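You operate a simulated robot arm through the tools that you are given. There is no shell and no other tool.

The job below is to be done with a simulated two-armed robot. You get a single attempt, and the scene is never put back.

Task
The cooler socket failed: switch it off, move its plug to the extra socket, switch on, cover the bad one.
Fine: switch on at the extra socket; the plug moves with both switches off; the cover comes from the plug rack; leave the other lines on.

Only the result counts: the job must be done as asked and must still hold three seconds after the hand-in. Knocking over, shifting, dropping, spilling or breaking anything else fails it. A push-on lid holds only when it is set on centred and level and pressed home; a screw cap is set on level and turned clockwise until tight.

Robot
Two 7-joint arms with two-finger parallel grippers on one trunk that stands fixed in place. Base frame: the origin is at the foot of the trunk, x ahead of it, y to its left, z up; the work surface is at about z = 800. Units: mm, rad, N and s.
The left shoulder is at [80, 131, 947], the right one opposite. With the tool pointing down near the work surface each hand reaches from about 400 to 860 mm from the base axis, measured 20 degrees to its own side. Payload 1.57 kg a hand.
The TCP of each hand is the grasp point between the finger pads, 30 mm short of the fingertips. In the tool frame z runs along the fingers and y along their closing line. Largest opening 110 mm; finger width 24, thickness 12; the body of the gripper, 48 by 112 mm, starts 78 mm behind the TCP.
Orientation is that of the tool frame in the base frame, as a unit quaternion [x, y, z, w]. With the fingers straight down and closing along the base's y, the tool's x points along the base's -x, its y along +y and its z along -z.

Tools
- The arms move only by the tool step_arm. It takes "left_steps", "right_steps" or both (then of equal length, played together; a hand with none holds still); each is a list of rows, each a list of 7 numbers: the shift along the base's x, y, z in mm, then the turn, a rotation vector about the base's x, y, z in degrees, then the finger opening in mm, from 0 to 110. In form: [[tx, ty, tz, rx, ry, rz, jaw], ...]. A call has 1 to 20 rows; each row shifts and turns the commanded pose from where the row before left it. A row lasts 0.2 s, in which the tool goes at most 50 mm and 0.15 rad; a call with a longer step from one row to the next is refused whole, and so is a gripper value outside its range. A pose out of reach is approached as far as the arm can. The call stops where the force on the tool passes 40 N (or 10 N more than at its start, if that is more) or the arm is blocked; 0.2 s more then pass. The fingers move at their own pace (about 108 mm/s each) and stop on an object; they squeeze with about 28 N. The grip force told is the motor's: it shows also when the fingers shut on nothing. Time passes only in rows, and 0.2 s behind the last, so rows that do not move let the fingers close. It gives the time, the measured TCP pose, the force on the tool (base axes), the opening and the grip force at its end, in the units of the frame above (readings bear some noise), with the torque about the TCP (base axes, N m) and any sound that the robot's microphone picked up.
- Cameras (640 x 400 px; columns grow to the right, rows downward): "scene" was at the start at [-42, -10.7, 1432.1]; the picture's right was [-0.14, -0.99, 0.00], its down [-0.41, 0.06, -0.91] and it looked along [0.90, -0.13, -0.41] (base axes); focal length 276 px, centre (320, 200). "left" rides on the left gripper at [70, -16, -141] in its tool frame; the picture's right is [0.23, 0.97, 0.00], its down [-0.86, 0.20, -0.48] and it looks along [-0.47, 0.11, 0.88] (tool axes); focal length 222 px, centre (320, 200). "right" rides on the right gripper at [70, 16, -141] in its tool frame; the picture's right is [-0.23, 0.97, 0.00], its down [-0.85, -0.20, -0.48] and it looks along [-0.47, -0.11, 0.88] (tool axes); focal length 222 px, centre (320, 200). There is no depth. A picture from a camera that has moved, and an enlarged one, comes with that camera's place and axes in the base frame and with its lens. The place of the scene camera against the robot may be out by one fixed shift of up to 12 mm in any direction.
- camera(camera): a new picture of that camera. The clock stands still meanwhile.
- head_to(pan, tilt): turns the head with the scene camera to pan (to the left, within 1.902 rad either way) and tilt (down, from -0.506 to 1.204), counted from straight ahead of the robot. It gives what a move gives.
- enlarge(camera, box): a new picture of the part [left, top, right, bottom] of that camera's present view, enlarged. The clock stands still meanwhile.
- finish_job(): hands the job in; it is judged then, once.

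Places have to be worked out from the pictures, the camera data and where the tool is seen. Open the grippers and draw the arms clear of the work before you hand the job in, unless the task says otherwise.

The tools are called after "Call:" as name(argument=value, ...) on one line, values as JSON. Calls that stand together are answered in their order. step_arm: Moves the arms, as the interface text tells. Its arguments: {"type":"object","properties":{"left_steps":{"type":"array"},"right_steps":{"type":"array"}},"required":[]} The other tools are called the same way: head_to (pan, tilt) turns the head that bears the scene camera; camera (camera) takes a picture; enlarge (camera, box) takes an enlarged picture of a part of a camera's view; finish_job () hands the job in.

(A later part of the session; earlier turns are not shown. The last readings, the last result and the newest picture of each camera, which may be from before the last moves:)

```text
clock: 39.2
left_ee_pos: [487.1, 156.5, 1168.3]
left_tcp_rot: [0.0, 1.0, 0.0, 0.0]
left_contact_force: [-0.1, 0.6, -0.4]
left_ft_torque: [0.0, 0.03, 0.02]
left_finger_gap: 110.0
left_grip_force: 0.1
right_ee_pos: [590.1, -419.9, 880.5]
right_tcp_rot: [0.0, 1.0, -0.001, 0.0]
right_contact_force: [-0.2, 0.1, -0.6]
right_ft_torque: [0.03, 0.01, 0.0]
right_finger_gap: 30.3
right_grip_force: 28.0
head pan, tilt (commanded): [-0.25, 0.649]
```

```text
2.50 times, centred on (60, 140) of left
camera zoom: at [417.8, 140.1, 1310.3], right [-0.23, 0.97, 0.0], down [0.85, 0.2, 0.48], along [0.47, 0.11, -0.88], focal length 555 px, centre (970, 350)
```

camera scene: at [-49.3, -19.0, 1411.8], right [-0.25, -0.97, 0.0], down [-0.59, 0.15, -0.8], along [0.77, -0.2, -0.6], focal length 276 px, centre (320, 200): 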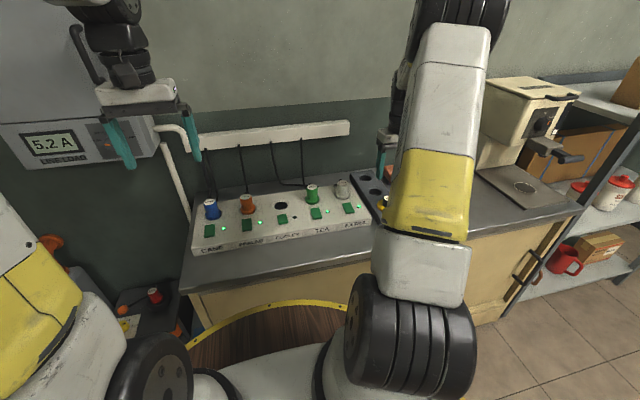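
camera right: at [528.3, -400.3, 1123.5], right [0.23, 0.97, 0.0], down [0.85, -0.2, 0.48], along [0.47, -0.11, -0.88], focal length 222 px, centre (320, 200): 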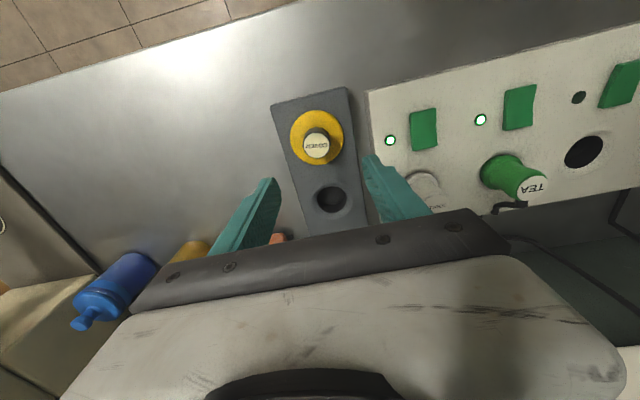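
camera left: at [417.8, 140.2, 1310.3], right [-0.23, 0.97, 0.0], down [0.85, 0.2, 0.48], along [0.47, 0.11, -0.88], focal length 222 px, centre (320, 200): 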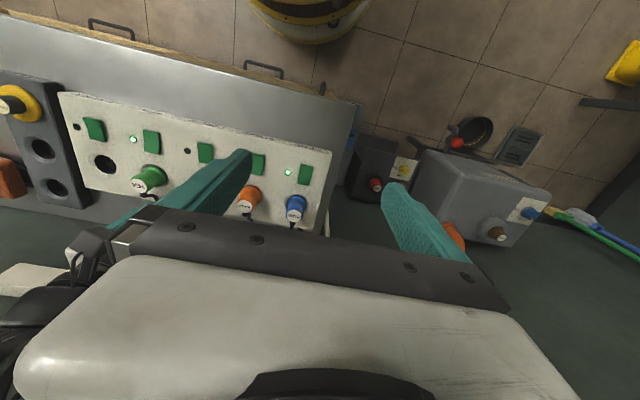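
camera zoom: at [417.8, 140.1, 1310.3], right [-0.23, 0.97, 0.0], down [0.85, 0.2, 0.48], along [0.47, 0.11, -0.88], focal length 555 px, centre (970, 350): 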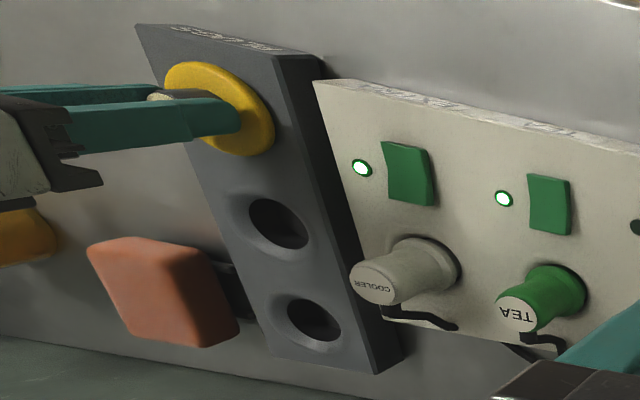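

I've got the knob at 30.3 mm. I'll lift the cover straight up out of the rack, watching the force.

Call:
step_arm(right_steps=[[0, 0, 3, 0, 0, 0, 15], [0, 0, 4, 0, 0, 0, 15], [0, 0, 6, 0, 0, 0, 15], [0, 0, 10, 0, 0, 0, 15], [0, 0, 20, 0, 0, 0, 15], [0, 0, 30, 0, 0, 0, 15], [0, 0, 30, 0, 0, 0, 15], [0, 0, 0, 0, 0, 0, 15]])

Call:
camera(camera="right")

Call:
enlarge(camera="right", box=[200, 80, 440, 240])

Call:
enlarge(camera="left", box=[0, 40, 120, 200])

```text
clock: 41.0
left_ee_pos: [487.9, 156.6, 1168.7]
left_tcp_rot: [-0.001, 1.0, 0.0, 0.0]
left_contact_force: [0.4, 0.1, -1.7]
left_ft_torque: [-0.01, 0.0, -0.03]
left_finger_gap: 110.0
left_grip_force: 0.1
right_ee_pos: [591.8, -422.5, 983.4]
right_tcp_rot: [-0.001, 1.0, -0.001, 0.001]
right_contact_force: [0.3, 0.2, -0.2]
right_ft_torque: [0.0, 0.0, 0.0]
right_finger_gap: 30.1
right_grip_force: 27.8
head pan, tilt (commanded): [-0.25, 0.649]
```

```text
taken
camera right: at [521.9, -405.3, 1126.2], right [0.23, 0.97, 0.0], down [0.85, -0.2, 0.48], along [0.47, -0.11, -0.88], focal length 222 px, centre (320, 200)
```

right: 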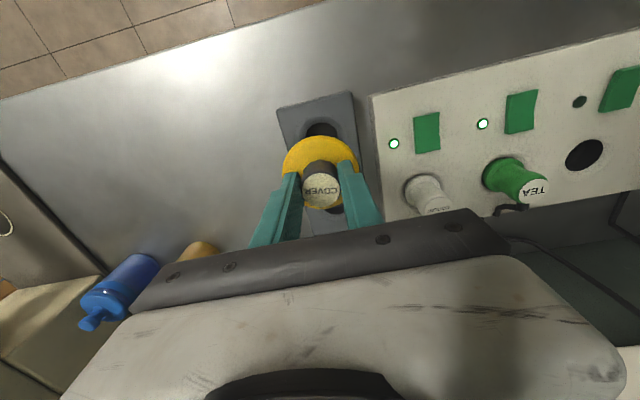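

```text
2.50 times, centred on (320, 160) of right
camera zoom: at [521.9, -405.3, 1126.2], right [0.23, 0.97, 0.0], down [0.85, -0.2, 0.48], along [0.47, -0.11, -0.88], focal length 555 px, centre (320, 300)
```

zoom: 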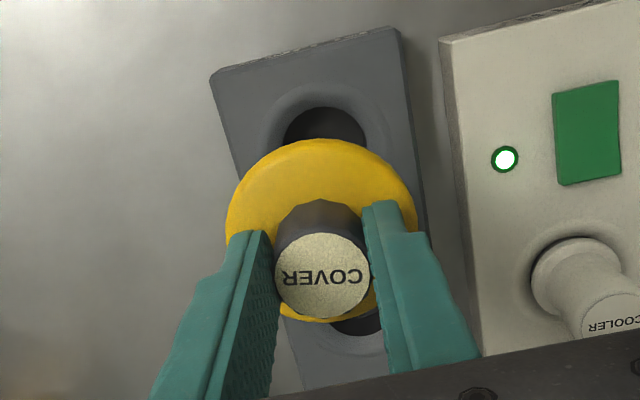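

```text
2.50 times, centred on (60, 120) of left
camera zoom: at [417.9, 140.1, 1310.3], right [-0.23, 0.97, 0.0], down [0.85, 0.2, 0.48], along [0.47, 0.11, -0.88], focal length 555 px, centre (970, 400)
```

zoom: 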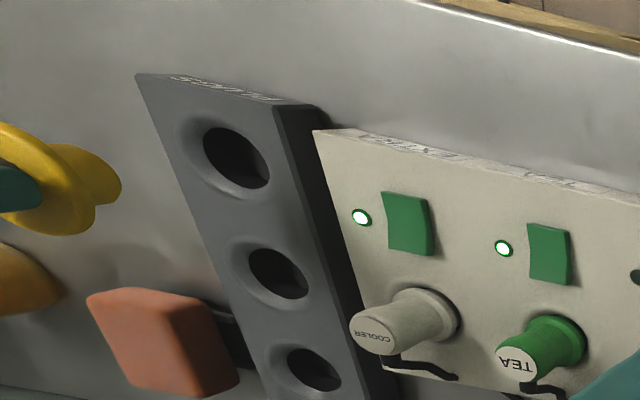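

The cover is out and held firmly. I'll carry it along x≈591, over the rockers and well clear of the plugs, to y≈-75, then move forward over the empty COOLER socket.

Call:
step_arm(right_steps=[[0, 20, 8, 0, 0, 0, 15], [0, 38, 0, 0, 0, 0, 15], [0, 40, 0, 0, 0, 0, 15], [0, 40, 0, 0, 0, 0, 15], [0, 40, 0, 0, 0, 0, 15], [0, 40, 0, 0, 0, 0, 15], [0, 40, 0, 0, 0, 0, 15], [0, 40, 0, 0, 0, 0, 15], [0, 30, 0, 0, 0, 0, 15], [0, 18, 0, 0, 0, 0, 15], [25, 0, 0, 0, 0, 0, 15], [30, 0, 0, 0, 0, 0, 15], [30, 0, 0, 0, 0, 0, 15], [16, 0, 0, 0, 0, 0, 15], [0, 0, 0, 0, 0, 0, 15], [0, 0, 0, 0, 0, 0, 15]])

Call:
camera(camera="right")

Call:
enlarge(camera="right", box=[260, 90, 380, 165])

Call:
camera(camera="scene")

Call:
enlarge(camera="scene", box=[230, 130, 330, 220])

```text
clock: 44.4
left_ee_pos: [488.1, 157.5, 1168.0]
left_tcp_rot: [0.0, 1.0, 0.0, -0.001]
left_contact_force: [-1.1, -0.2, -0.1]
left_ft_torque: [0.02, 0.01, 0.0]
left_finger_gap: 110.2
left_grip_force: 0.0
right_ee_pos: [688.0, -73.9, 988.5]
right_tcp_rot: [0.0, 1.0, -0.001, 0.0]
right_contact_force: [0.2, -0.1, -0.7]
right_ft_torque: [-0.01, 0.0, 0.0]
right_finger_gap: 29.9
right_grip_force: 28.0
head pan, tilt (commanded): [-0.25, 0.649]
```

```text
taken
camera right: at [618.9, -58.3, 1131.8], right [0.23, 0.97, 0.0], down [0.85, -0.2, 0.48], along [0.47, -0.11, -0.88], focal length 222 px, centre (320, 200)
```

right: 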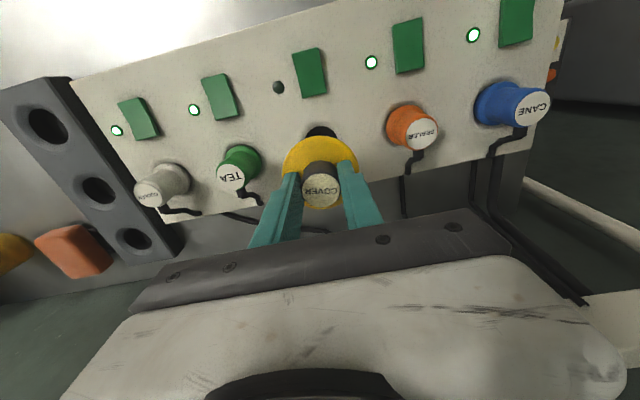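

```text
5.33 times, centred on (320, 128) of right
camera zoom: at [618.9, -58.3, 1131.8], right [0.23, 0.97, 0.0], down [0.85, -0.2, 0.48], along [0.47, -0.11, -0.88], focal length 1185 px, centre (320, 587)
```

zoom: 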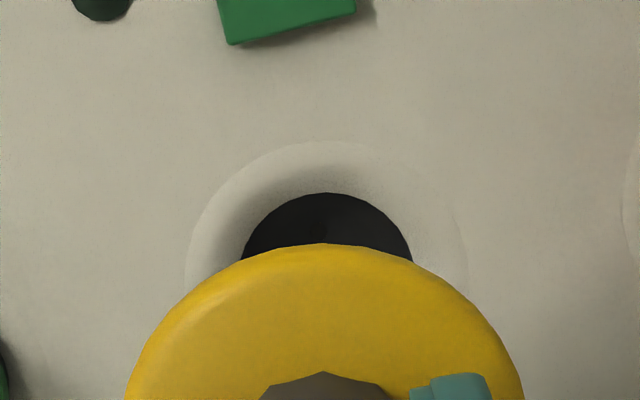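

```text
taken
camera scene: at [-49.3, -18.9, 1411.8], right [-0.25, -0.97, 0.0], down [-0.59, 0.15, -0.8], along [0.77, -0.2, -0.6], focal length 276 px, centre (320, 200)
```

scene: 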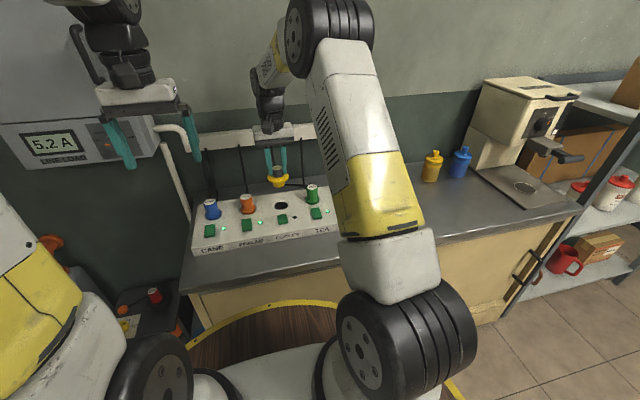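

```text
4.44 times, centred on (280, 175) of scene
camera zoom: at [-49.3, -18.9, 1411.8], right [-0.25, -0.97, 0.0], down [-0.59, 0.15, -0.8], along [0.77, -0.2, -0.6], focal length 1225 px, centre (498, 311)
```

zoom: 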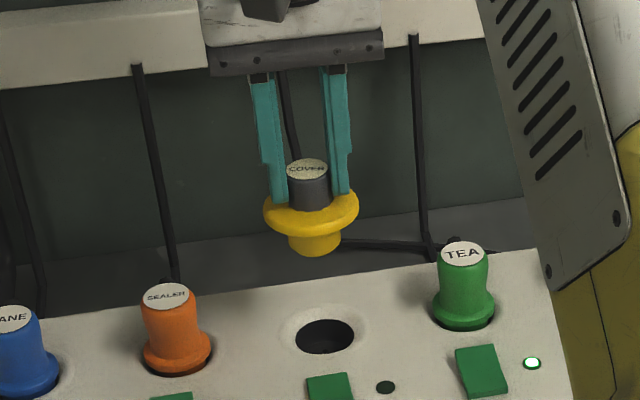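

The cover hangs level: a disc with a short spigot below. The hole shows I need about +5.5 mm in x and -1.2 mm in y, so I'll correct that and come down to roughly 30 mm above seating to fine-align.

Call:
step_arm(right_steps=[[5.5, -1.2, 0, 0, 0, 0, 15], [0, 0, -20, 0, 0, 0, 15], [0, 0, -20, 0, 0, 0, 15], [0, 0, -20, 0, 0, 0, 15], [0, 0, -12, 0, 0, 0, 15], [0, 0, 0, 0, 0, 0, 15], [0, 0, 0, 0, 0, 0, 15]])

Call:
enlarge(camera="right", box=[200, 80, 440, 240])

Call:
enlarge(camera="scene", box=[255, 170, 315, 220])

```text
clock: 46.0
left_ee_pos: [488.1, 156.4, 1168.2]
left_tcp_rot: [0.0, 1.0, 0.0, 0.0]
left_contact_force: [-0.5, 0.5, 0.6]
left_ft_torque: [-0.02, 0.01, -0.01]
left_finger_gap: 109.8
left_grip_force: 0.0
right_ee_pos: [696.0, -74.7, 917.8]
right_tcp_rot: [0.0, 1.0, -0.001, 0.001]
right_contact_force: [1.0, 0.4, -1.0]
right_ft_torque: [0.04, -0.01, 0.01]
right_finger_gap: 30.1
right_grip_force: 27.5
head pan, tilt (commanded): [-0.25, 0.649]
```

```text
2.50 times, centred on (320, 160) of right
camera zoom: at [625.4, -59.2, 1061.0], right [0.23, 0.97, 0.0], down [0.85, -0.2, 0.48], along [0.47, -0.11, -0.88], focal length 555 px, centre (320, 300)
```

zoom: 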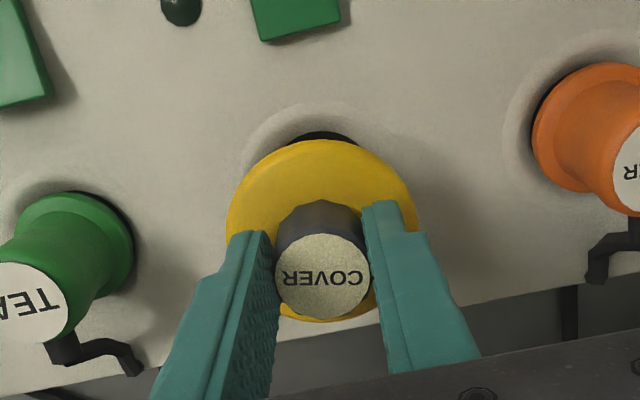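

```text
8.00 times, centred on (285, 195) of scene
camera zoom: at [-49.3, -18.9, 1411.8], right [-0.25, -0.97, 0.0], down [-0.59, 0.15, -0.8], along [0.77, -0.2, -0.6], focal length 2205 px, centre (600, 240)
```

zoom: 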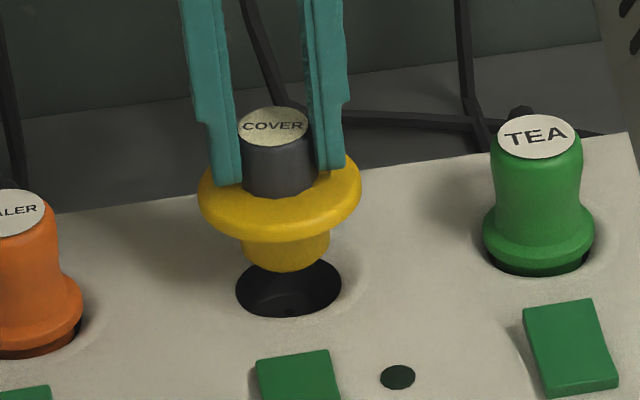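

Sideways the spigot is over the hole in both views; compared with the plug reference I'm about 1.5–2 mm too far in +x. I'll correct while lowering a bit more and recheck.

Call:
step_arm(right_steps=[[-1.5, 0, -5, 0, 0, 0, 15], [0, 0, -5, 0, 0, 0, 15], [0, 0, -4, 0, 0, 0, 15], [0, 0, 0, 0, 0, 0, 15], [0, 0, 0, 0, 0, 0, 15]])

Call:
enlarge(camera="right", box=[200, 80, 440, 240])

Call:
enlarge(camera="scene", box=[260, 175, 310, 215])

```text
clock: 47.2
left_ee_pos: [487.8, 157.8, 1168.2]
left_tcp_rot: [0.0, 1.0, 0.0, 0.0]
left_contact_force: [0.3, 0.8, -0.2]
left_ft_torque: [0.02, 0.01, -0.01]
left_finger_gap: 109.9
left_grip_force: 0.1
right_ee_pos: [694.3, -75.6, 904.7]
right_tcp_rot: [0.0, 1.0, 0.0, 0.001]
right_contact_force: [1.6, 0.1, 0.2]
right_ft_torque: [-0.02, -0.03, 0.01]
right_finger_gap: 30.0
right_grip_force: 28.1
head pan, tilt (commanded): [-0.25, 0.649]
```

```text
2.50 times, centred on (320, 160) of right
camera zoom: at [624.2, -59.1, 1047.7], right [0.23, 0.97, 0.0], down [0.85, -0.2, 0.48], along [0.47, -0.11, -0.88], focal length 555 px, centre (320, 300)
```

zoom: 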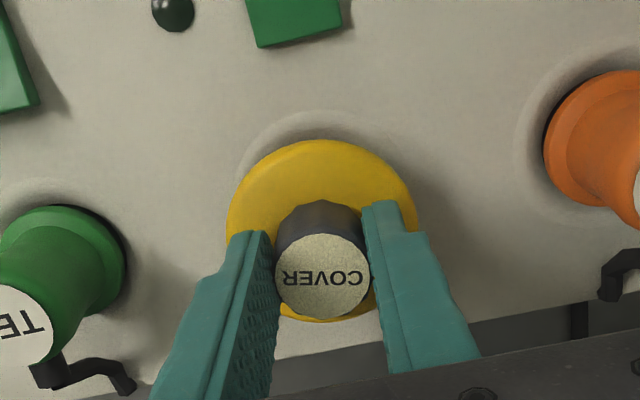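

```text
10.00 times, centred on (285, 195) of scene
camera zoom: at [-49.3, -18.9, 1411.8], right [-0.25, -0.97, 0.0], down [-0.59, 0.15, -0.8], along [0.77, -0.2, -0.6], focal length 2756 px, centre (670, 250)
```

zoom: 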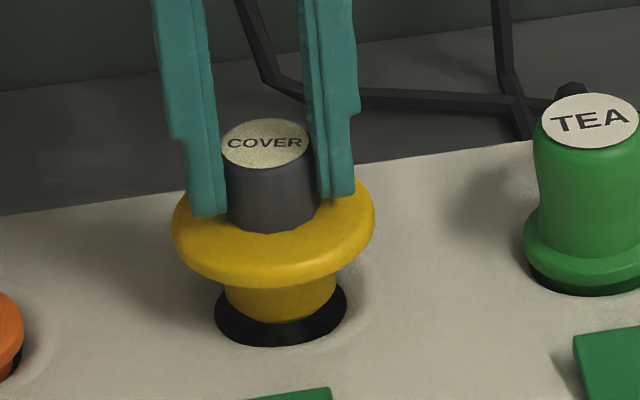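

The spigot is centred in the hole sideways (both at column ~280). I'll lower 5 mm more and check the front-to-back gap.

Call:
step_arm(right_steps=[[0, 0, -3, 0, 0, 0, 15], [0, 0, -3, 0, 0, 0, 15], [0, 0, 0, 0, 0, 0, 15]])

Call:
enlarge(camera="scene", box=[260, 175, 310, 215])

Call:
enlarge(camera="right", box=[200, 80, 440, 240])

```text
clock: 48.0
left_ee_pos: [487.1, 156.5, 1168.5]
left_tcp_rot: [0.001, 1.0, 0.0, 0.0]
left_contact_force: [0.1, -0.3, -0.7]
left_ft_torque: [0.0, 0.0, -0.01]
left_finger_gap: 110.1
left_grip_force: 0.0
right_ee_pos: [695.1, -75.9, 899.3]
right_tcp_rot: [0.0, 1.0, -0.001, 0.0]
right_contact_force: [0.1, 1.0, -0.7]
right_ft_torque: [-0.02, 0.0, 0.01]
right_finger_gap: 30.0
right_grip_force: 28.0
head pan, tilt (commanded): [-0.25, 0.649]
```

```text
10.00 times, centred on (285, 195) of scene
camera zoom: at [-49.3, -18.9, 1411.8], right [-0.25, -0.97, 0.0], down [-0.59, 0.15, -0.8], along [0.77, -0.2, -0.6], focal length 2756 px, centre (670, 250)
```

zoom: 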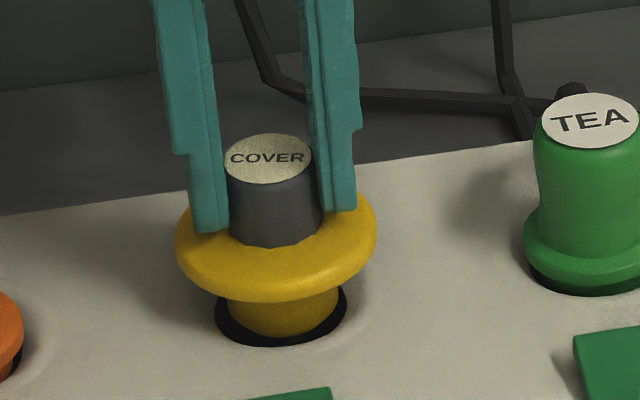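

```text
2.50 times, centred on (320, 160) of right
camera zoom: at [624.4, -59.4, 1041.4], right [0.23, 0.97, 0.0], down [0.85, -0.2, 0.48], along [0.47, -0.11, -0.88], focal length 555 px, centre (320, 300)
```

zoom: 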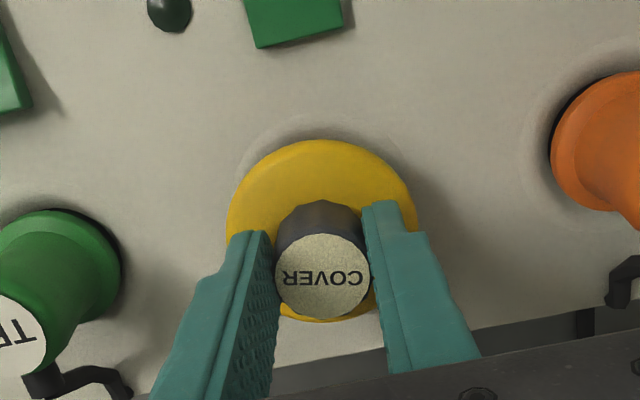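

The spigot tip is now about 2 mm above the strip's surface, with roughly 0.7 mm of sideways offset. I'll nudge +0.5 mm in y and lower 4 mm to verify entry.

Call:
step_arm(right_steps=[[0, 0.5, -2, 0, 0, 0, 15], [0, 0, -2, 0, 0, 0, 15], [0, 0, 0, 0, 0, 0, 15]])

Call:
enlarge(camera="scene", box=[265, 180, 305, 212])

Call:
enlarge(camera="right", box=[200, 80, 440, 240])

```text
clock: 48.8
left_ee_pos: [487.6, 156.4, 1168.1]
left_tcp_rot: [0.0, 1.0, 0.0, 0.0]
left_contact_force: [0.1, 0.4, 0.4]
left_ft_torque: [0.01, 0.0, 0.02]
left_finger_gap: 110.1
left_grip_force: 0.1
right_ee_pos: [695.3, -75.1, 894.9]
right_tcp_rot: [0.0, 1.0, -0.001, 0.0]
right_contact_force: [0.1, 0.9, -0.2]
right_ft_torque: [0.01, 0.01, -0.04]
right_finger_gap: 29.6
right_grip_force: 27.8
head pan, tilt (commanded): [-0.25, 0.649]
```

```text
12.50 times, centred on (285, 196) of scene
camera zoom: at [-49.3, -18.9, 1411.8], right [-0.25, -0.97, 0.0], down [-0.59, 0.15, -0.8], along [0.77, -0.2, -0.6], focal length 3446 px, centre (758, 250)
```

zoom: 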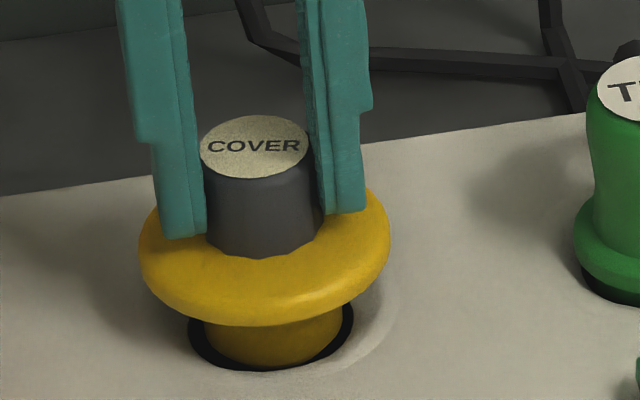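

```text
2.50 times, centred on (320, 160) of right
camera zoom: at [624.7, -59.1, 1037.6], right [0.23, 0.97, 0.0], down [0.85, -0.2, 0.48], along [0.47, -0.11, -0.88], focal length 555 px, centre (320, 300)
```

zoom: 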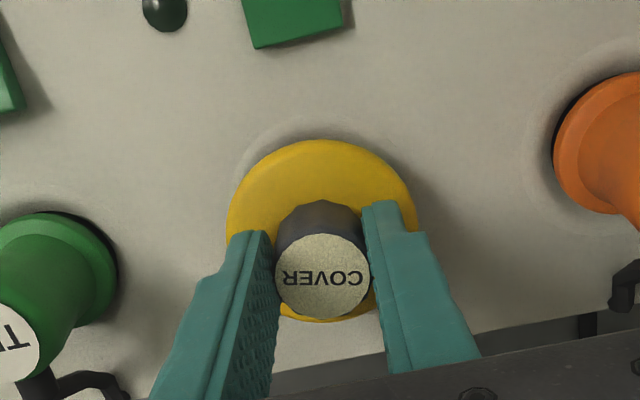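

The spigot tip is entering, about 1 mm toward -y of centre. I'll nudge +0.8 mm in y and continue down in small steps.

Call:
step_arm(right_steps=[[0, 0.8, 0, 0, 0, 0, 15], [0, 0, -3, 0, 0, 0, 15], [0, 0, -2, 0, 0, 0, 15], [0, 0, -2, 0, 0, 0, 15], [0, 0, 0, 0, 0, 0, 15]])

Call:
enlarge(camera="scene", box=[265, 180, 305, 212])

Call:
enlarge(camera="right", box=[200, 80, 440, 240])

```text
clock: 50.0
left_ee_pos: [487.7, 157.2, 1168.5]
left_tcp_rot: [-0.001, 1.0, 0.0, 0.0]
left_contact_force: [-0.9, -0.3, 0.1]
left_ft_torque: [0.01, 0.03, -0.01]
left_finger_gap: 110.0
left_grip_force: 0.1
right_ee_pos: [694.5, -74.8, 887.8]
right_tcp_rot: [0.0, 1.0, 0.0, 0.001]
right_contact_force: [-0.3, -0.1, -0.1]
right_ft_torque: [0.01, 0.01, -0.03]
right_finger_gap: 30.0
right_grip_force: 28.3
head pan, tilt (commanded): [-0.25, 0.649]
```

```text
12.50 times, centred on (285, 196) of scene
camera zoom: at [-49.3, -18.9, 1411.8], right [-0.25, -0.97, 0.0], down [-0.59, 0.15, -0.8], along [0.77, -0.2, -0.6], focal length 3446 px, centre (758, 250)
```

zoom: 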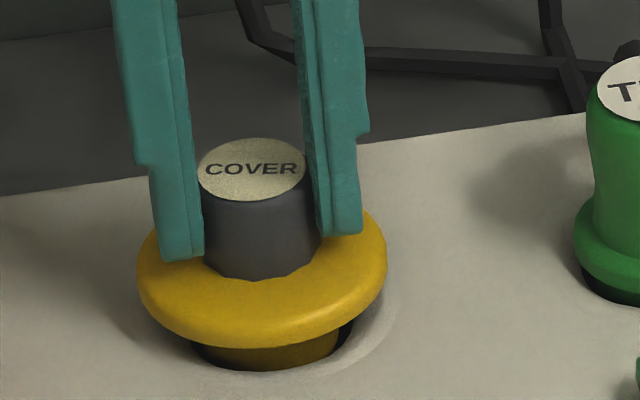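

```text
2.50 times, centred on (320, 160) of right
camera zoom: at [624.6, -57.8, 1030.5], right [0.23, 0.97, 0.0], down [0.85, -0.2, 0.48], along [0.47, -0.11, -0.88], focal length 555 px, centre (320, 300)
```

zoom: 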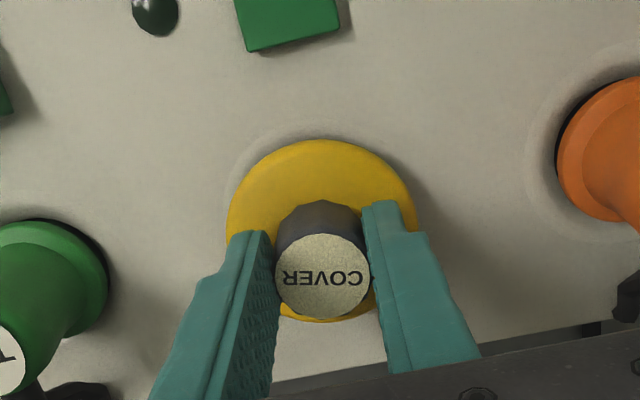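

The spigot is inside the hole, centred, with no side force. I'll continue down to seat it.

Call:
step_arm(right_steps=[[0, 0, -2, 0, 0, 0, 15], [0, 0, -2, 0, 0, 0, 15], [0, 0, -1.5, 0, 0, 0, 15], [0, 0, -1.5, 0, 0, 0, 15], [0, 0, 0, 0, 0, 0, 15]])

Call:
enlarge(camera="scene", box=[265, 180, 305, 212])

Call:
enlarge(camera="right", box=[200, 80, 440, 240])

```text
clock: 51.2
left_ee_pos: [487.5, 155.0, 1167.7]
left_tcp_rot: [-0.001, 1.0, 0.0, 0.0]
left_contact_force: [-0.4, -1.0, 0.3]
left_ft_torque: [0.02, -0.02, 0.01]
left_finger_gap: 109.9
left_grip_force: 0.0
right_ee_pos: [694.8, -74.3, 880.0]
right_tcp_rot: [0.0, 1.0, -0.001, 0.001]
right_contact_force: [0.2, 0.6, -0.8]
right_ft_torque: [-0.02, -0.02, 0.0]
right_finger_gap: 29.7
right_grip_force: 27.5
head pan, tilt (commanded): [-0.25, 0.649]
```

```text
12.50 times, centred on (285, 196) of scene
camera zoom: at [-49.3, -18.9, 1411.8], right [-0.25, -0.97, 0.0], down [-0.59, 0.15, -0.8], along [0.77, -0.2, -0.6], focal length 3446 px, centre (758, 250)
```

zoom: 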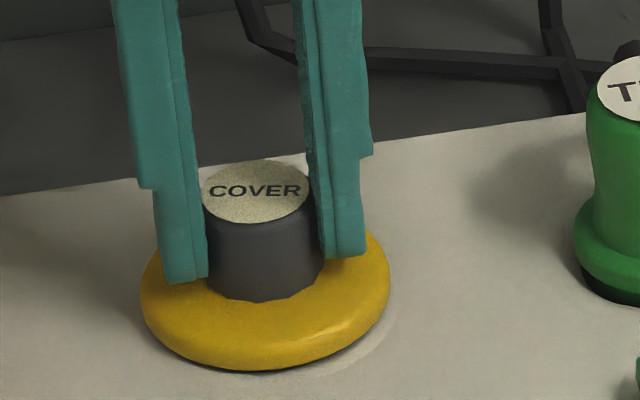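

```text
2.50 times, centred on (320, 160) of right
camera zoom: at [624.2, -58.1, 1023.4], right [0.23, 0.97, 0.0], down [0.85, -0.2, 0.48], along [0.47, -0.11, -0.88], focal length 555 px, centre (320, 300)
```

zoom: 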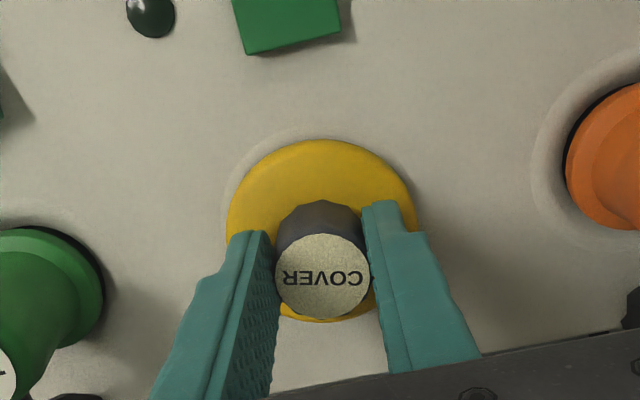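

No contact yet; the disc is just above the collar and about 0.8 mm toward +y. I'll nudge -0.5 mm in y and press down until it contacts.

Call:
step_arm(right_steps=[[0, -0.5, -1.5, 0, 0, 0, 15], [0, 0, -1.5, 0, 0, 0, 15], [0, 0, -1.5, 0, 0, 0, 15], [0, 0, -1.5, 0, 0, 0, 15]])

Call:
enlarge(camera="scene", box=[265, 180, 305, 212])

Call:
enlarge(camera="right", box=[200, 80, 440, 240])

```text
clock: 52.2
left_ee_pos: [486.9, 157.0, 1168.3]
left_tcp_rot: [0.001, 1.0, 0.0, 0.0]
left_contact_force: [-0.6, 0.7, -0.7]
left_ft_torque: [0.0, 0.01, 0.01]
left_finger_gap: 109.8
left_grip_force: 0.1
right_ee_pos: [697.0, -74.3, 875.7]
right_tcp_rot: [0.0, 1.0, -0.002, 0.002]
right_contact_force: [-0.5, 0.2, 23.6]
right_ft_torque: [-0.04, -0.17, 0.0]
right_finger_gap: 29.9
right_grip_force: 27.7
head pan, tilt (commanded): [-0.25, 0.649]
```

```text
12.50 times, centred on (285, 196) of scene
camera zoom: at [-50.1, -18.9, 1411.7], right [-0.25, -0.97, 0.0], down [-0.59, 0.15, -0.8], along [0.77, -0.2, -0.6], focal length 3446 px, centre (758, 250)
```

zoom: 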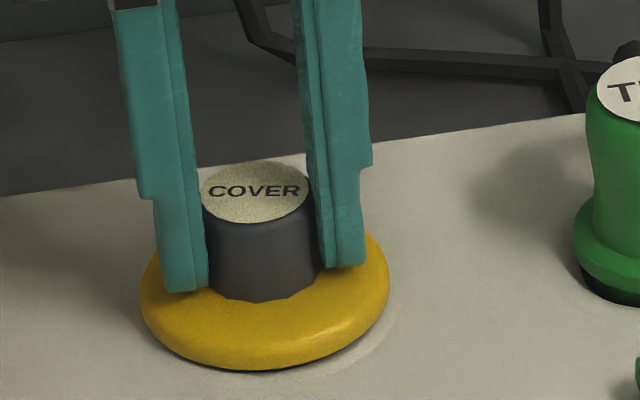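

```text
2.50 times, centred on (320, 160) of right
camera zoom: at [624.8, -58.0, 1019.0], right [0.23, 0.97, 0.0], down [0.85, -0.2, 0.48], along [0.47, -0.11, -0.88], focal length 555 px, centre (320, 300)
```

zoom: 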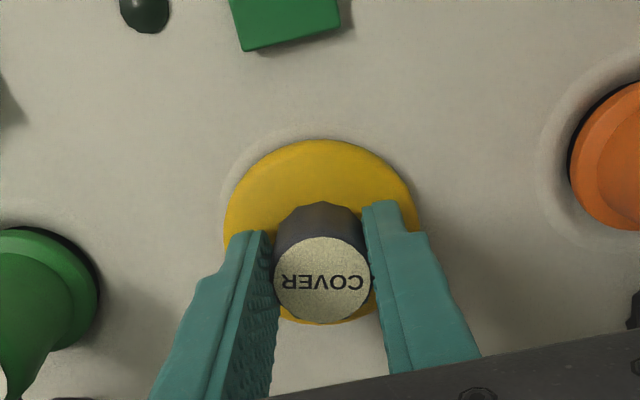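

The fingers slid about 3 mm under 24 N while the cover stayed, so it's on its seat (TCP≈880, matching the rack). I'll zoom in to check centring before the final press.

Call:
enlarge(camera="right", box=[270, 120, 370, 182])

Call:
enlarge(camera="scene", box=[272, 190, 302, 214])

```text
6.40 times, centred on (320, 151) of right
camera zoom: at [624.8, -58.0, 1019.0], right [0.23, 0.97, 0.0], down [0.85, -0.2, 0.48], along [0.47, -0.11, -0.88], focal length 1422 px, centre (320, 514)
```

zoom: 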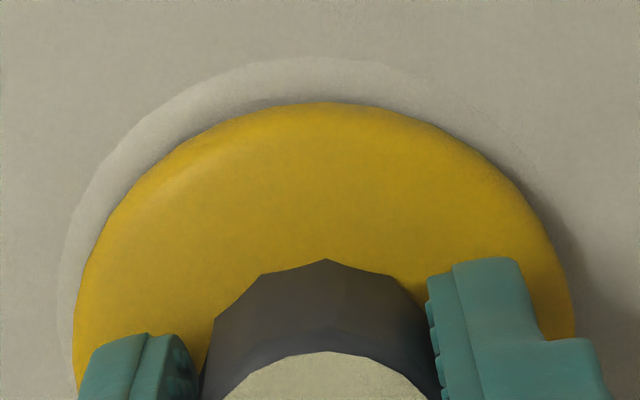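

```text
16.00 times, centred on (287, 202) of scene
camera zoom: at [-50.1, -18.9, 1411.7], right [-0.25, -0.97, 0.0], down [-0.59, 0.15, -0.8], along [0.77, -0.2, -0.6], focal length 4410 px, centre (848, 168)
```

zoom: 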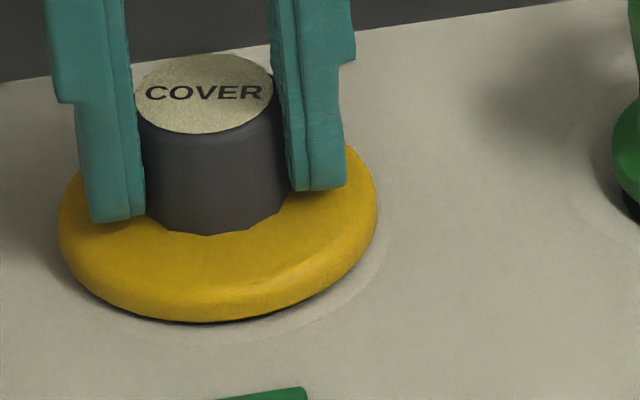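

The disc is concentric with the collar to within about 0.5–1 mm and lies level. I'll release the knob, rise, close the fingers and press on the centre of the knob to drive it home.

Call:
step_arm(right_steps=[[0, 0, 1.5, 0, 0, 0, 40], [0, 0, 0, 0, 0, 0, 55], [0, 0, 0, 0, 0, 0, 60], [0, 0, 20, 0, 0, 0, 60], [0, 0, 30, 0, 0, 0, 60], [0, 0, 20, 0, 0, 0, 60], [0, 0, 0, 0, 0, 0, 60]])

Call:
enlarge(camera="right", box=[200, 80, 440, 240])

Call:
enlarge(camera="scene", box=[255, 175, 315, 215])

```text
clock: 53.8
left_ee_pos: [487.2, 155.9, 1168.9]
left_tcp_rot: [0.0, 1.0, 0.0, 0.0]
left_contact_force: [-0.5, -0.7, 0.3]
left_ft_torque: [-0.01, -0.03, -0.01]
left_finger_gap: 110.2
left_grip_force: 0.0
right_ee_pos: [696.2, -73.4, 945.6]
right_tcp_rot: [0.0, 1.0, 0.0, 0.0]
right_contact_force: [0.1, 0.3, 0.0]
right_ft_torque: [0.02, -0.02, -0.02]
right_finger_gap: 60.2
right_grip_force: 0.1
head pan, tilt (commanded): [-0.25, 0.649]
```

```text
2.50 times, centred on (320, 160) of right
camera zoom: at [625.6, -57.1, 1089.8], right [0.23, 0.97, 0.0], down [0.85, -0.2, 0.48], along [0.47, -0.11, -0.88], focal length 555 px, centre (320, 300)
```

zoom: 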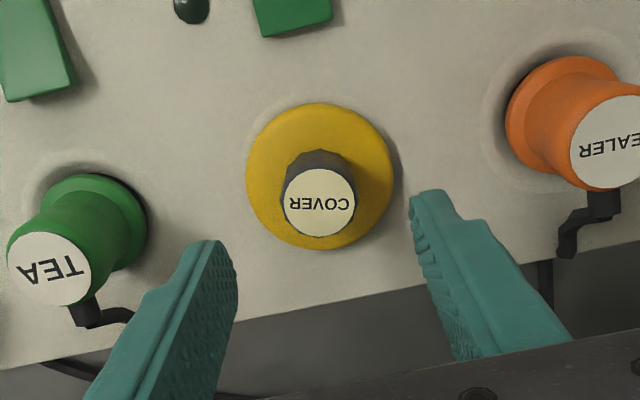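

```text
10.00 times, centred on (285, 195) of scene
camera zoom: at [-49.3, -18.9, 1411.8], right [-0.25, -0.97, 0.0], down [-0.59, 0.15, -0.8], along [0.77, -0.2, -0.6], focal length 2756 px, centre (670, 250)
```

zoom: 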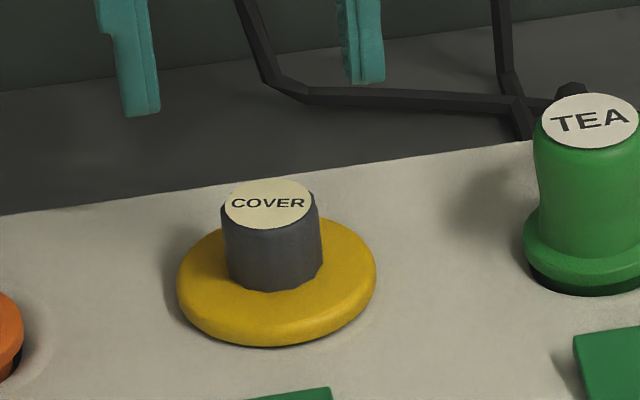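

The cover sits flat and centred. I'll close the fingers and press straight down on the knob's top.

Call:
step_arm(right_steps=[[0, 0, 0, 0, 0, 0, 20], [0, 0, 0, 0, 0, 0, 0], [0, 0, -15, 0, 0, 0, 0], [0, 0, -15, 0, 0, 0, 0], [0, 0, -7, 0, 0, 0, 0], [0, 0, -2, 0, 0, 0, 0], [0, 0, -2, 0, 0, 0, 0], [0, 0, -2, 0, 0, 0, 0], [0, 0, -1.5, 0, 0, 0, 0], [0, 0, -1.5, 0, 0, 0, 0], [0, 0, -1, 0, 0, 0, 0], [0, 0, -1, 0, 0, 0, 0]])

Call:
enlarge(camera="scene", box=[255, 175, 315, 215])

Call:
enlarge(camera="right", box=[200, 80, 440, 240])

```text
clock: 56.4
left_ee_pos: [486.7, 155.9, 1167.4]
left_tcp_rot: [0.0, 1.0, 0.0, 0.0]
left_contact_force: [0.0, -0.2, 0.1]
left_ft_torque: [-0.02, -0.03, -0.06]
left_finger_gap: 110.2
left_grip_force: 0.0
right_ee_pos: [695.3, -73.9, 900.4]
right_tcp_rot: [0.0, 1.0, 0.0, 0.003]
right_contact_force: [-2.1, 0.9, 16.5]
right_ft_torque: [0.01, 0.07, 0.01]
right_finger_gap: 0.1
right_grip_force: 21.2
head pan, tilt (commanded): [-0.25, 0.649]
```

```text
10.00 times, centred on (285, 195) of scene
camera zoom: at [-49.9, -18.8, 1411.7], right [-0.25, -0.97, 0.0], down [-0.59, 0.15, -0.8], along [0.77, -0.2, -0.6], focal length 2756 px, centre (670, 250)
```

zoom: 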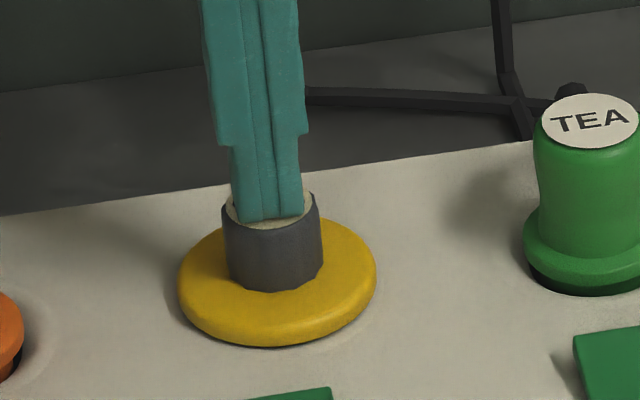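

```text
2.50 times, centred on (320, 160) of right
camera zoom: at [624.0, -58.0, 1042.3], right [0.23, 0.97, 0.0], down [0.85, -0.2, 0.48], along [0.47, -0.11, -0.88], focal length 555 px, centre (320, 300)
```

zoom: 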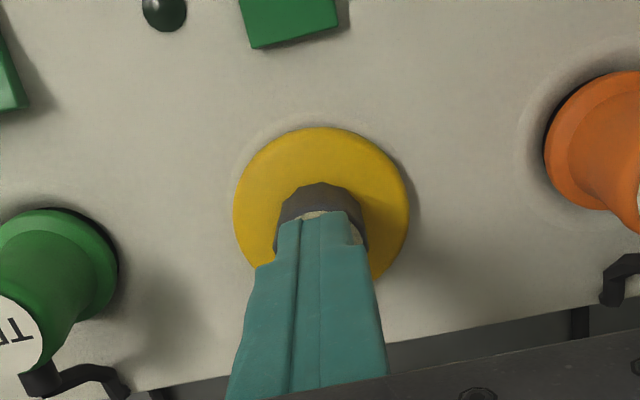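

Contact is at 16.5 N and the cover is firm. I'll press a little harder to be sure it's home.

Call:
step_arm(right_steps=[[0, 0, -1, 0, 0, 0, 0], [0, 0, -1, 0, 0, 0, 0], [0, 0, -1, 0, 0, 0, 0]])

Call:
enlarge(camera="scene", box=[255, 175, 315, 215])

```text
clock: 57.0
left_ee_pos: [487.4, 157.2, 1167.8]
left_tcp_rot: [-0.001, 1.0, 0.0, 0.0]
left_contact_force: [0.7, -0.5, 0.3]
left_ft_torque: [0.02, -0.02, 0.01]
left_finger_gap: 110.3
left_grip_force: 0.0
right_ee_pos: [696.5, -74.0, 899.6]
right_tcp_rot: [0.0, 1.0, 0.0, 0.004]
right_contact_force: [-2.9, -0.2, 9.9]
right_ft_torque: [0.01, 0.18, 0.0]
right_finger_gap: 0.2
right_grip_force: 20.9
head pan, tilt (commanded): [-0.25, 0.649]
stopped in row 2 (right hand): the force on the tool passed its limit at 42 N (the readings are from after the stop); the commanded pose is now the measured one
```

```text
10.00 times, centred on (285, 195) of scene
camera zoom: at [-49.9, -18.9, 1411.7], right [-0.25, -0.97, 0.0], down [-0.59, 0.15, -0.8], along [0.77, -0.2, -0.6], focal length 2756 px, centre (670, 250)
```

zoom: 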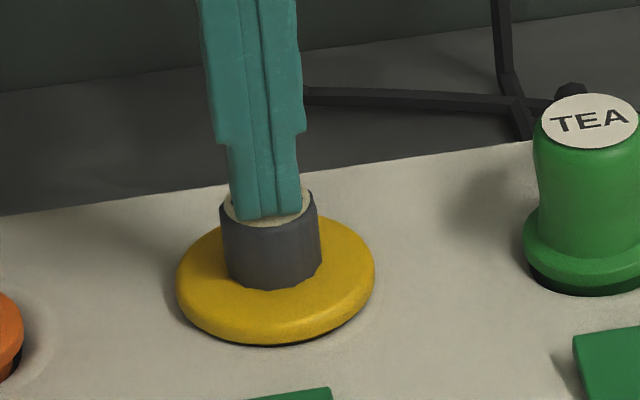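

42 N on the knob with no visible give. I'll lift away and check that the cover is level and flush.

Call:
step_arm(right_steps=[[0, 0, 10, 0, 0, 0, 0], [0, 0, 30, 0, 0, 0, 0], [0, 0, 40, 0, 0, 0, 0], [-20, 0, 20, 0, 0, 0, 0], [0, 0, 0, 0, 0, 0, 0]])

Call:
enlarge(camera="scene", box=[255, 175, 315, 215])

Call:
camera(camera="right")

Call:
enlarge(camera="right", box=[260, 70, 380, 170])

```text
clock: 58.2
left_ee_pos: [488.0, 156.5, 1167.8]
left_tcp_rot: [-0.001, 1.0, 0.0, 0.0]
left_contact_force: [1.6, -0.7, 0.1]
left_ft_torque: [-0.01, 0.0, 0.01]
left_finger_gap: 109.9
left_grip_force: 0.1
right_ee_pos: [677.5, -75.0, 997.7]
right_tcp_rot: [0.0, 1.0, 0.0, 0.002]
right_contact_force: [-0.6, -0.1, -0.5]
right_ft_torque: [-0.02, 0.01, 0.02]
right_finger_gap: 0.0
right_grip_force: 21.3
head pan, tilt (commanded): [-0.25, 0.649]
```

```text
10.00 times, centred on (285, 195) of scene
camera zoom: at [-49.3, -18.9, 1411.8], right [-0.25, -0.97, 0.0], down [-0.59, 0.15, -0.8], along [0.77, -0.2, -0.6], focal length 2756 px, centre (670, 250)
```

zoom: 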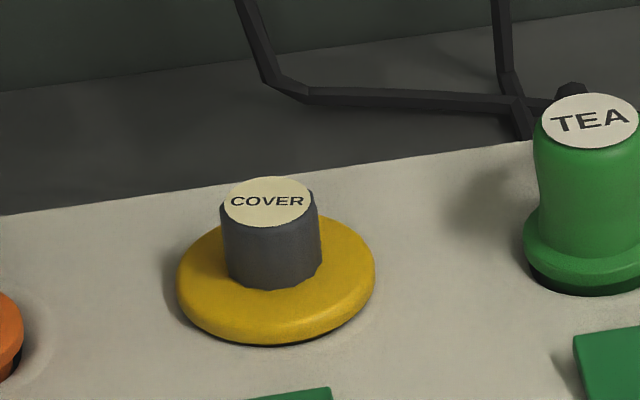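

```text
taken
camera right: at [606.1, -59.2, 1140.5], right [0.23, 0.97, 0.0], down [0.85, -0.2, 0.48], along [0.47, -0.11, -0.88], focal length 222 px, centre (320, 200)
```

right: 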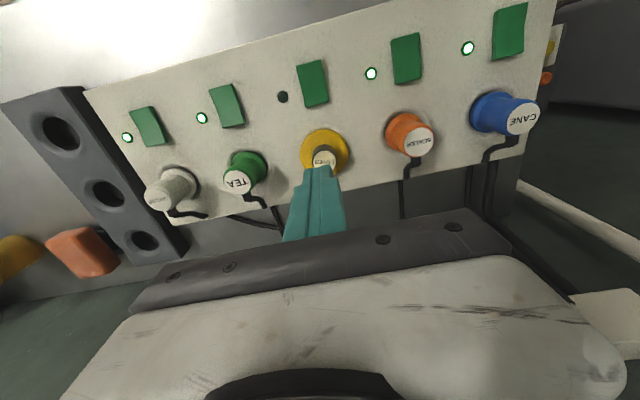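

```text
4.00 times, centred on (320, 120) of right
camera zoom: at [606.1, -59.2, 1140.5], right [0.23, 0.97, 0.0], down [0.85, -0.2, 0.48], along [0.47, -0.11, -0.88], focal length 888 px, centre (320, 520)
```

zoom: 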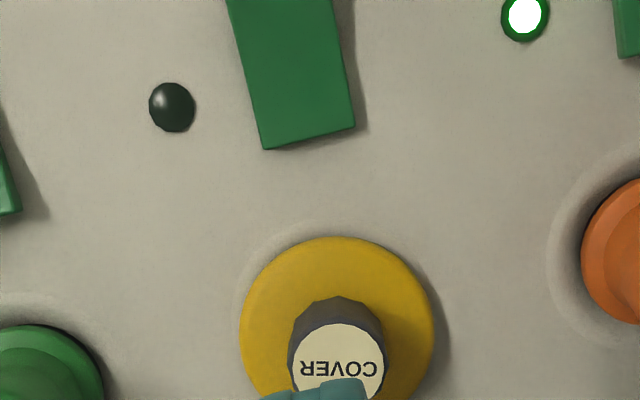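

The front edge of the disc may have risen slightly after my press landed a bit toward +x. I'll zoom in closely to judge whether it's level.

Call:
enlarge(camera="scene", box=[270, 188, 300, 212])

Call:
enlarge(camera="left", box=[130, 120, 280, 220])

```text
16.00 times, centred on (285, 200) of scene
camera zoom: at [-49.3, -18.9, 1411.8], right [-0.25, -0.97, 0.0], down [-0.59, 0.15, -0.8], along [0.77, -0.2, -0.6], focal length 4410 px, centre (880, 200)
```

zoom: 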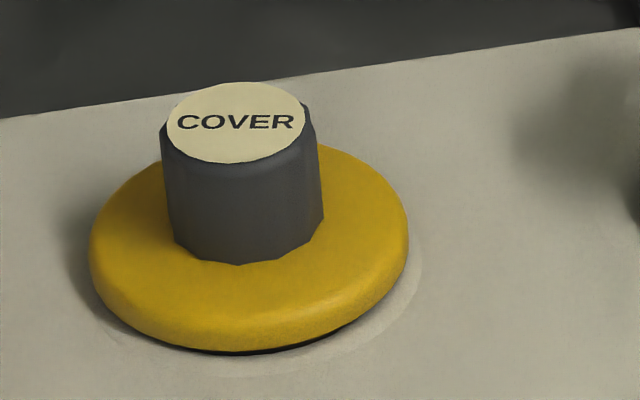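

```text
4.00 times, centred on (205, 170) of left
camera zoom: at [417.9, 140.2, 1310.3], right [-0.23, 0.97, 0.0], down [0.86, 0.2, 0.48], along [0.47, 0.11, -0.88], focal length 888 px, centre (780, 320)
```

zoom: 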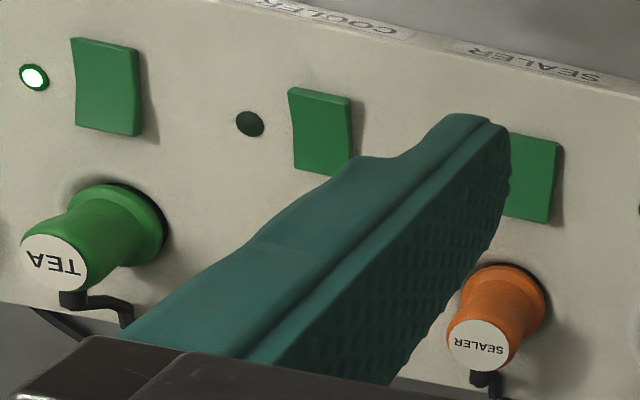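

The cover seems shifted about 1 mm in +x rather than clearly tilted. I'll back the right hand off toward the robot for an unobstructed close view of the cover against its collar.

Call:
step_arm(right_steps=[[-30, 0, 0, 0, 0, 0, 0], [-30, 0, -20, 0, 0, 0, 0], [0, 0, 0, 0, 0, 0, 0]])

Call:
camera(camera="right")

Call:
enlarge(camera="right", box=[270, 130, 370, 200])

Call:
enlarge(camera="scene", box=[190, 170, 380, 270])

```text
clock: 59.0
left_ee_pos: [487.5, 157.0, 1167.7]
left_tcp_rot: [0.0, 1.0, 0.0, 0.0]
left_contact_force: [0.5, 1.2, -0.2]
left_ft_torque: [0.03, 0.02, 0.0]
left_finger_gap: 110.1
left_grip_force: 0.1
right_ee_pos: [615.0, -77.0, 976.7]
right_tcp_rot: [0.0, 1.0, 0.0, 0.002]
right_contact_force: [0.6, -0.1, 0.1]
right_ft_torque: [0.0, -0.04, 0.0]
right_finger_gap: 0.0
right_grip_force: 21.4
head pan, tilt (commanded): [-0.25, 0.649]
```

```text
taken
camera right: at [542.9, -60.0, 1118.6], right [0.23, 0.97, 0.0], down [0.85, -0.2, 0.48], along [0.47, -0.11, -0.88], focal length 222 px, centre (320, 200)
```

right: 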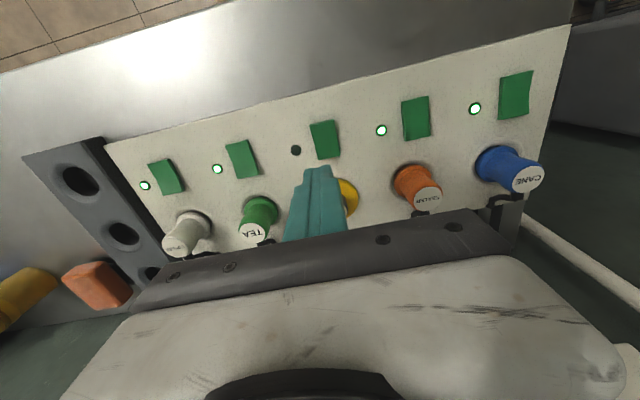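

```text
5.71 times, centred on (320, 165) of right
camera zoom: at [542.9, -60.0, 1118.6], right [0.23, 0.97, 0.0], down [0.85, -0.2, 0.48], along [0.47, -0.11, -0.88], focal length 1269 px, centre (320, 400)
```

zoom: 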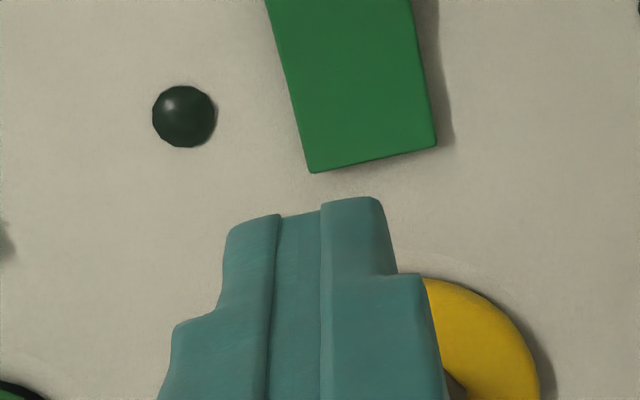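

```text
3.37 times, centred on (285, 220) of scene
camera zoom: at [-49.3, -18.9, 1411.8], right [-0.25, -0.97, 0.0], down [-0.59, 0.15, -0.8], along [0.77, -0.2, -0.6], focal length 928 px, centre (438, 133)
```

zoom: 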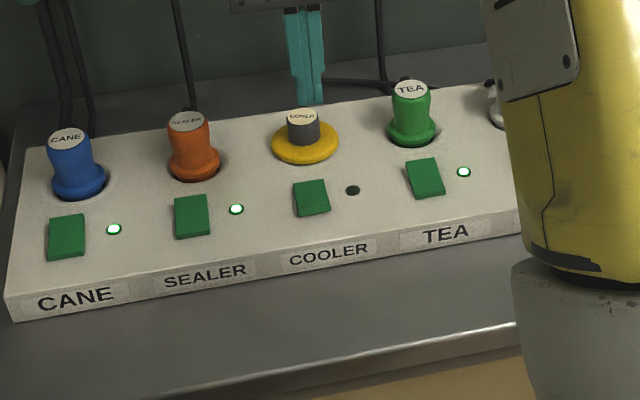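

The closed fingers hide the cover from here. I'll open them wide and hover directly above it, looking between the fingers.

Call:
step_arm(right_steps=[[25, 0, 0, 0, 0, 0, 40], [30, 0, 0, 0, 0, 0, 80], [25, 0, 0, 0, 0, 0, 110], [0, 0, -20, 0, 0, 0, 110], [0, 0, 0, 0, 0, 0, 110]])

Call:
enlarge(camera="right", box=[270, 110, 370, 190])

Call:
enlarge(camera="scene", box=[270, 188, 300, 212])

```text
clock: 60.2
left_ee_pos: [487.0, 158.1, 1167.6]
left_tcp_rot: [0.0, 1.0, 0.0, 0.0]
left_contact_force: [0.9, 0.0, 0.9]
left_ft_torque: [0.0, -0.02, 0.01]
left_finger_gap: 110.2
left_grip_force: 0.1
right_ee_pos: [697.3, -73.6, 959.7]
right_tcp_rot: [0.0, 1.0, 0.0, 0.003]
right_contact_force: [0.0, -0.3, 0.3]
right_ft_torque: [-0.02, 0.02, 0.03]
right_finger_gap: 110.2
right_grip_force: 0.1
head pan, tilt (commanded): [-0.25, 0.649]
```

```text
5.00 times, centred on (320, 150) of right
camera zoom: at [625.2, -56.6, 1102.0], right [0.23, 0.97, 0.0], down [0.85, -0.2, 0.48], along [0.47, -0.11, -0.88], focal length 1111 px, centre (320, 450)
```

zoom: 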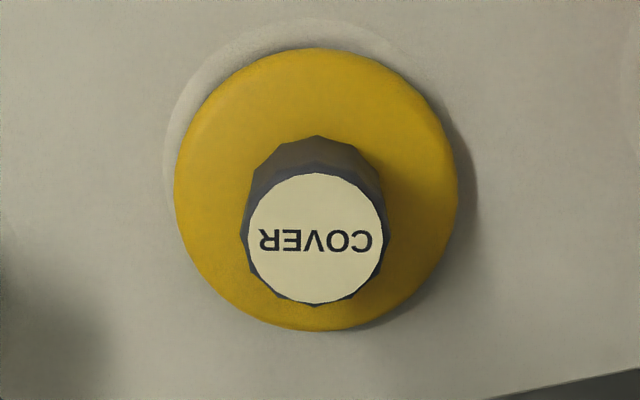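

```text
16.00 times, centred on (285, 200) of scene
camera zoom: at [-49.3, -18.9, 1411.8], right [-0.25, -0.97, 0.0], down [-0.59, 0.15, -0.8], along [0.77, -0.2, -0.6], focal length 4410 px, centre (880, 200)
```

zoom: 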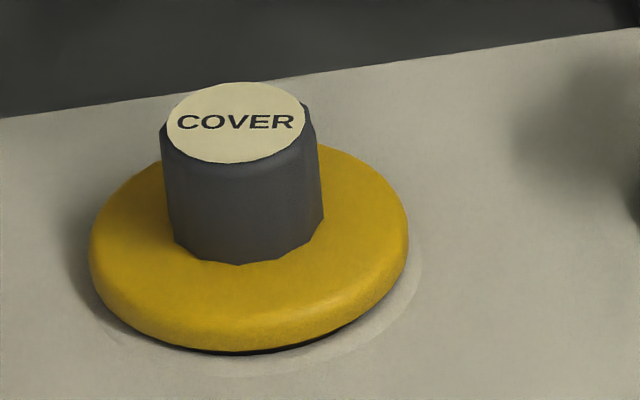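

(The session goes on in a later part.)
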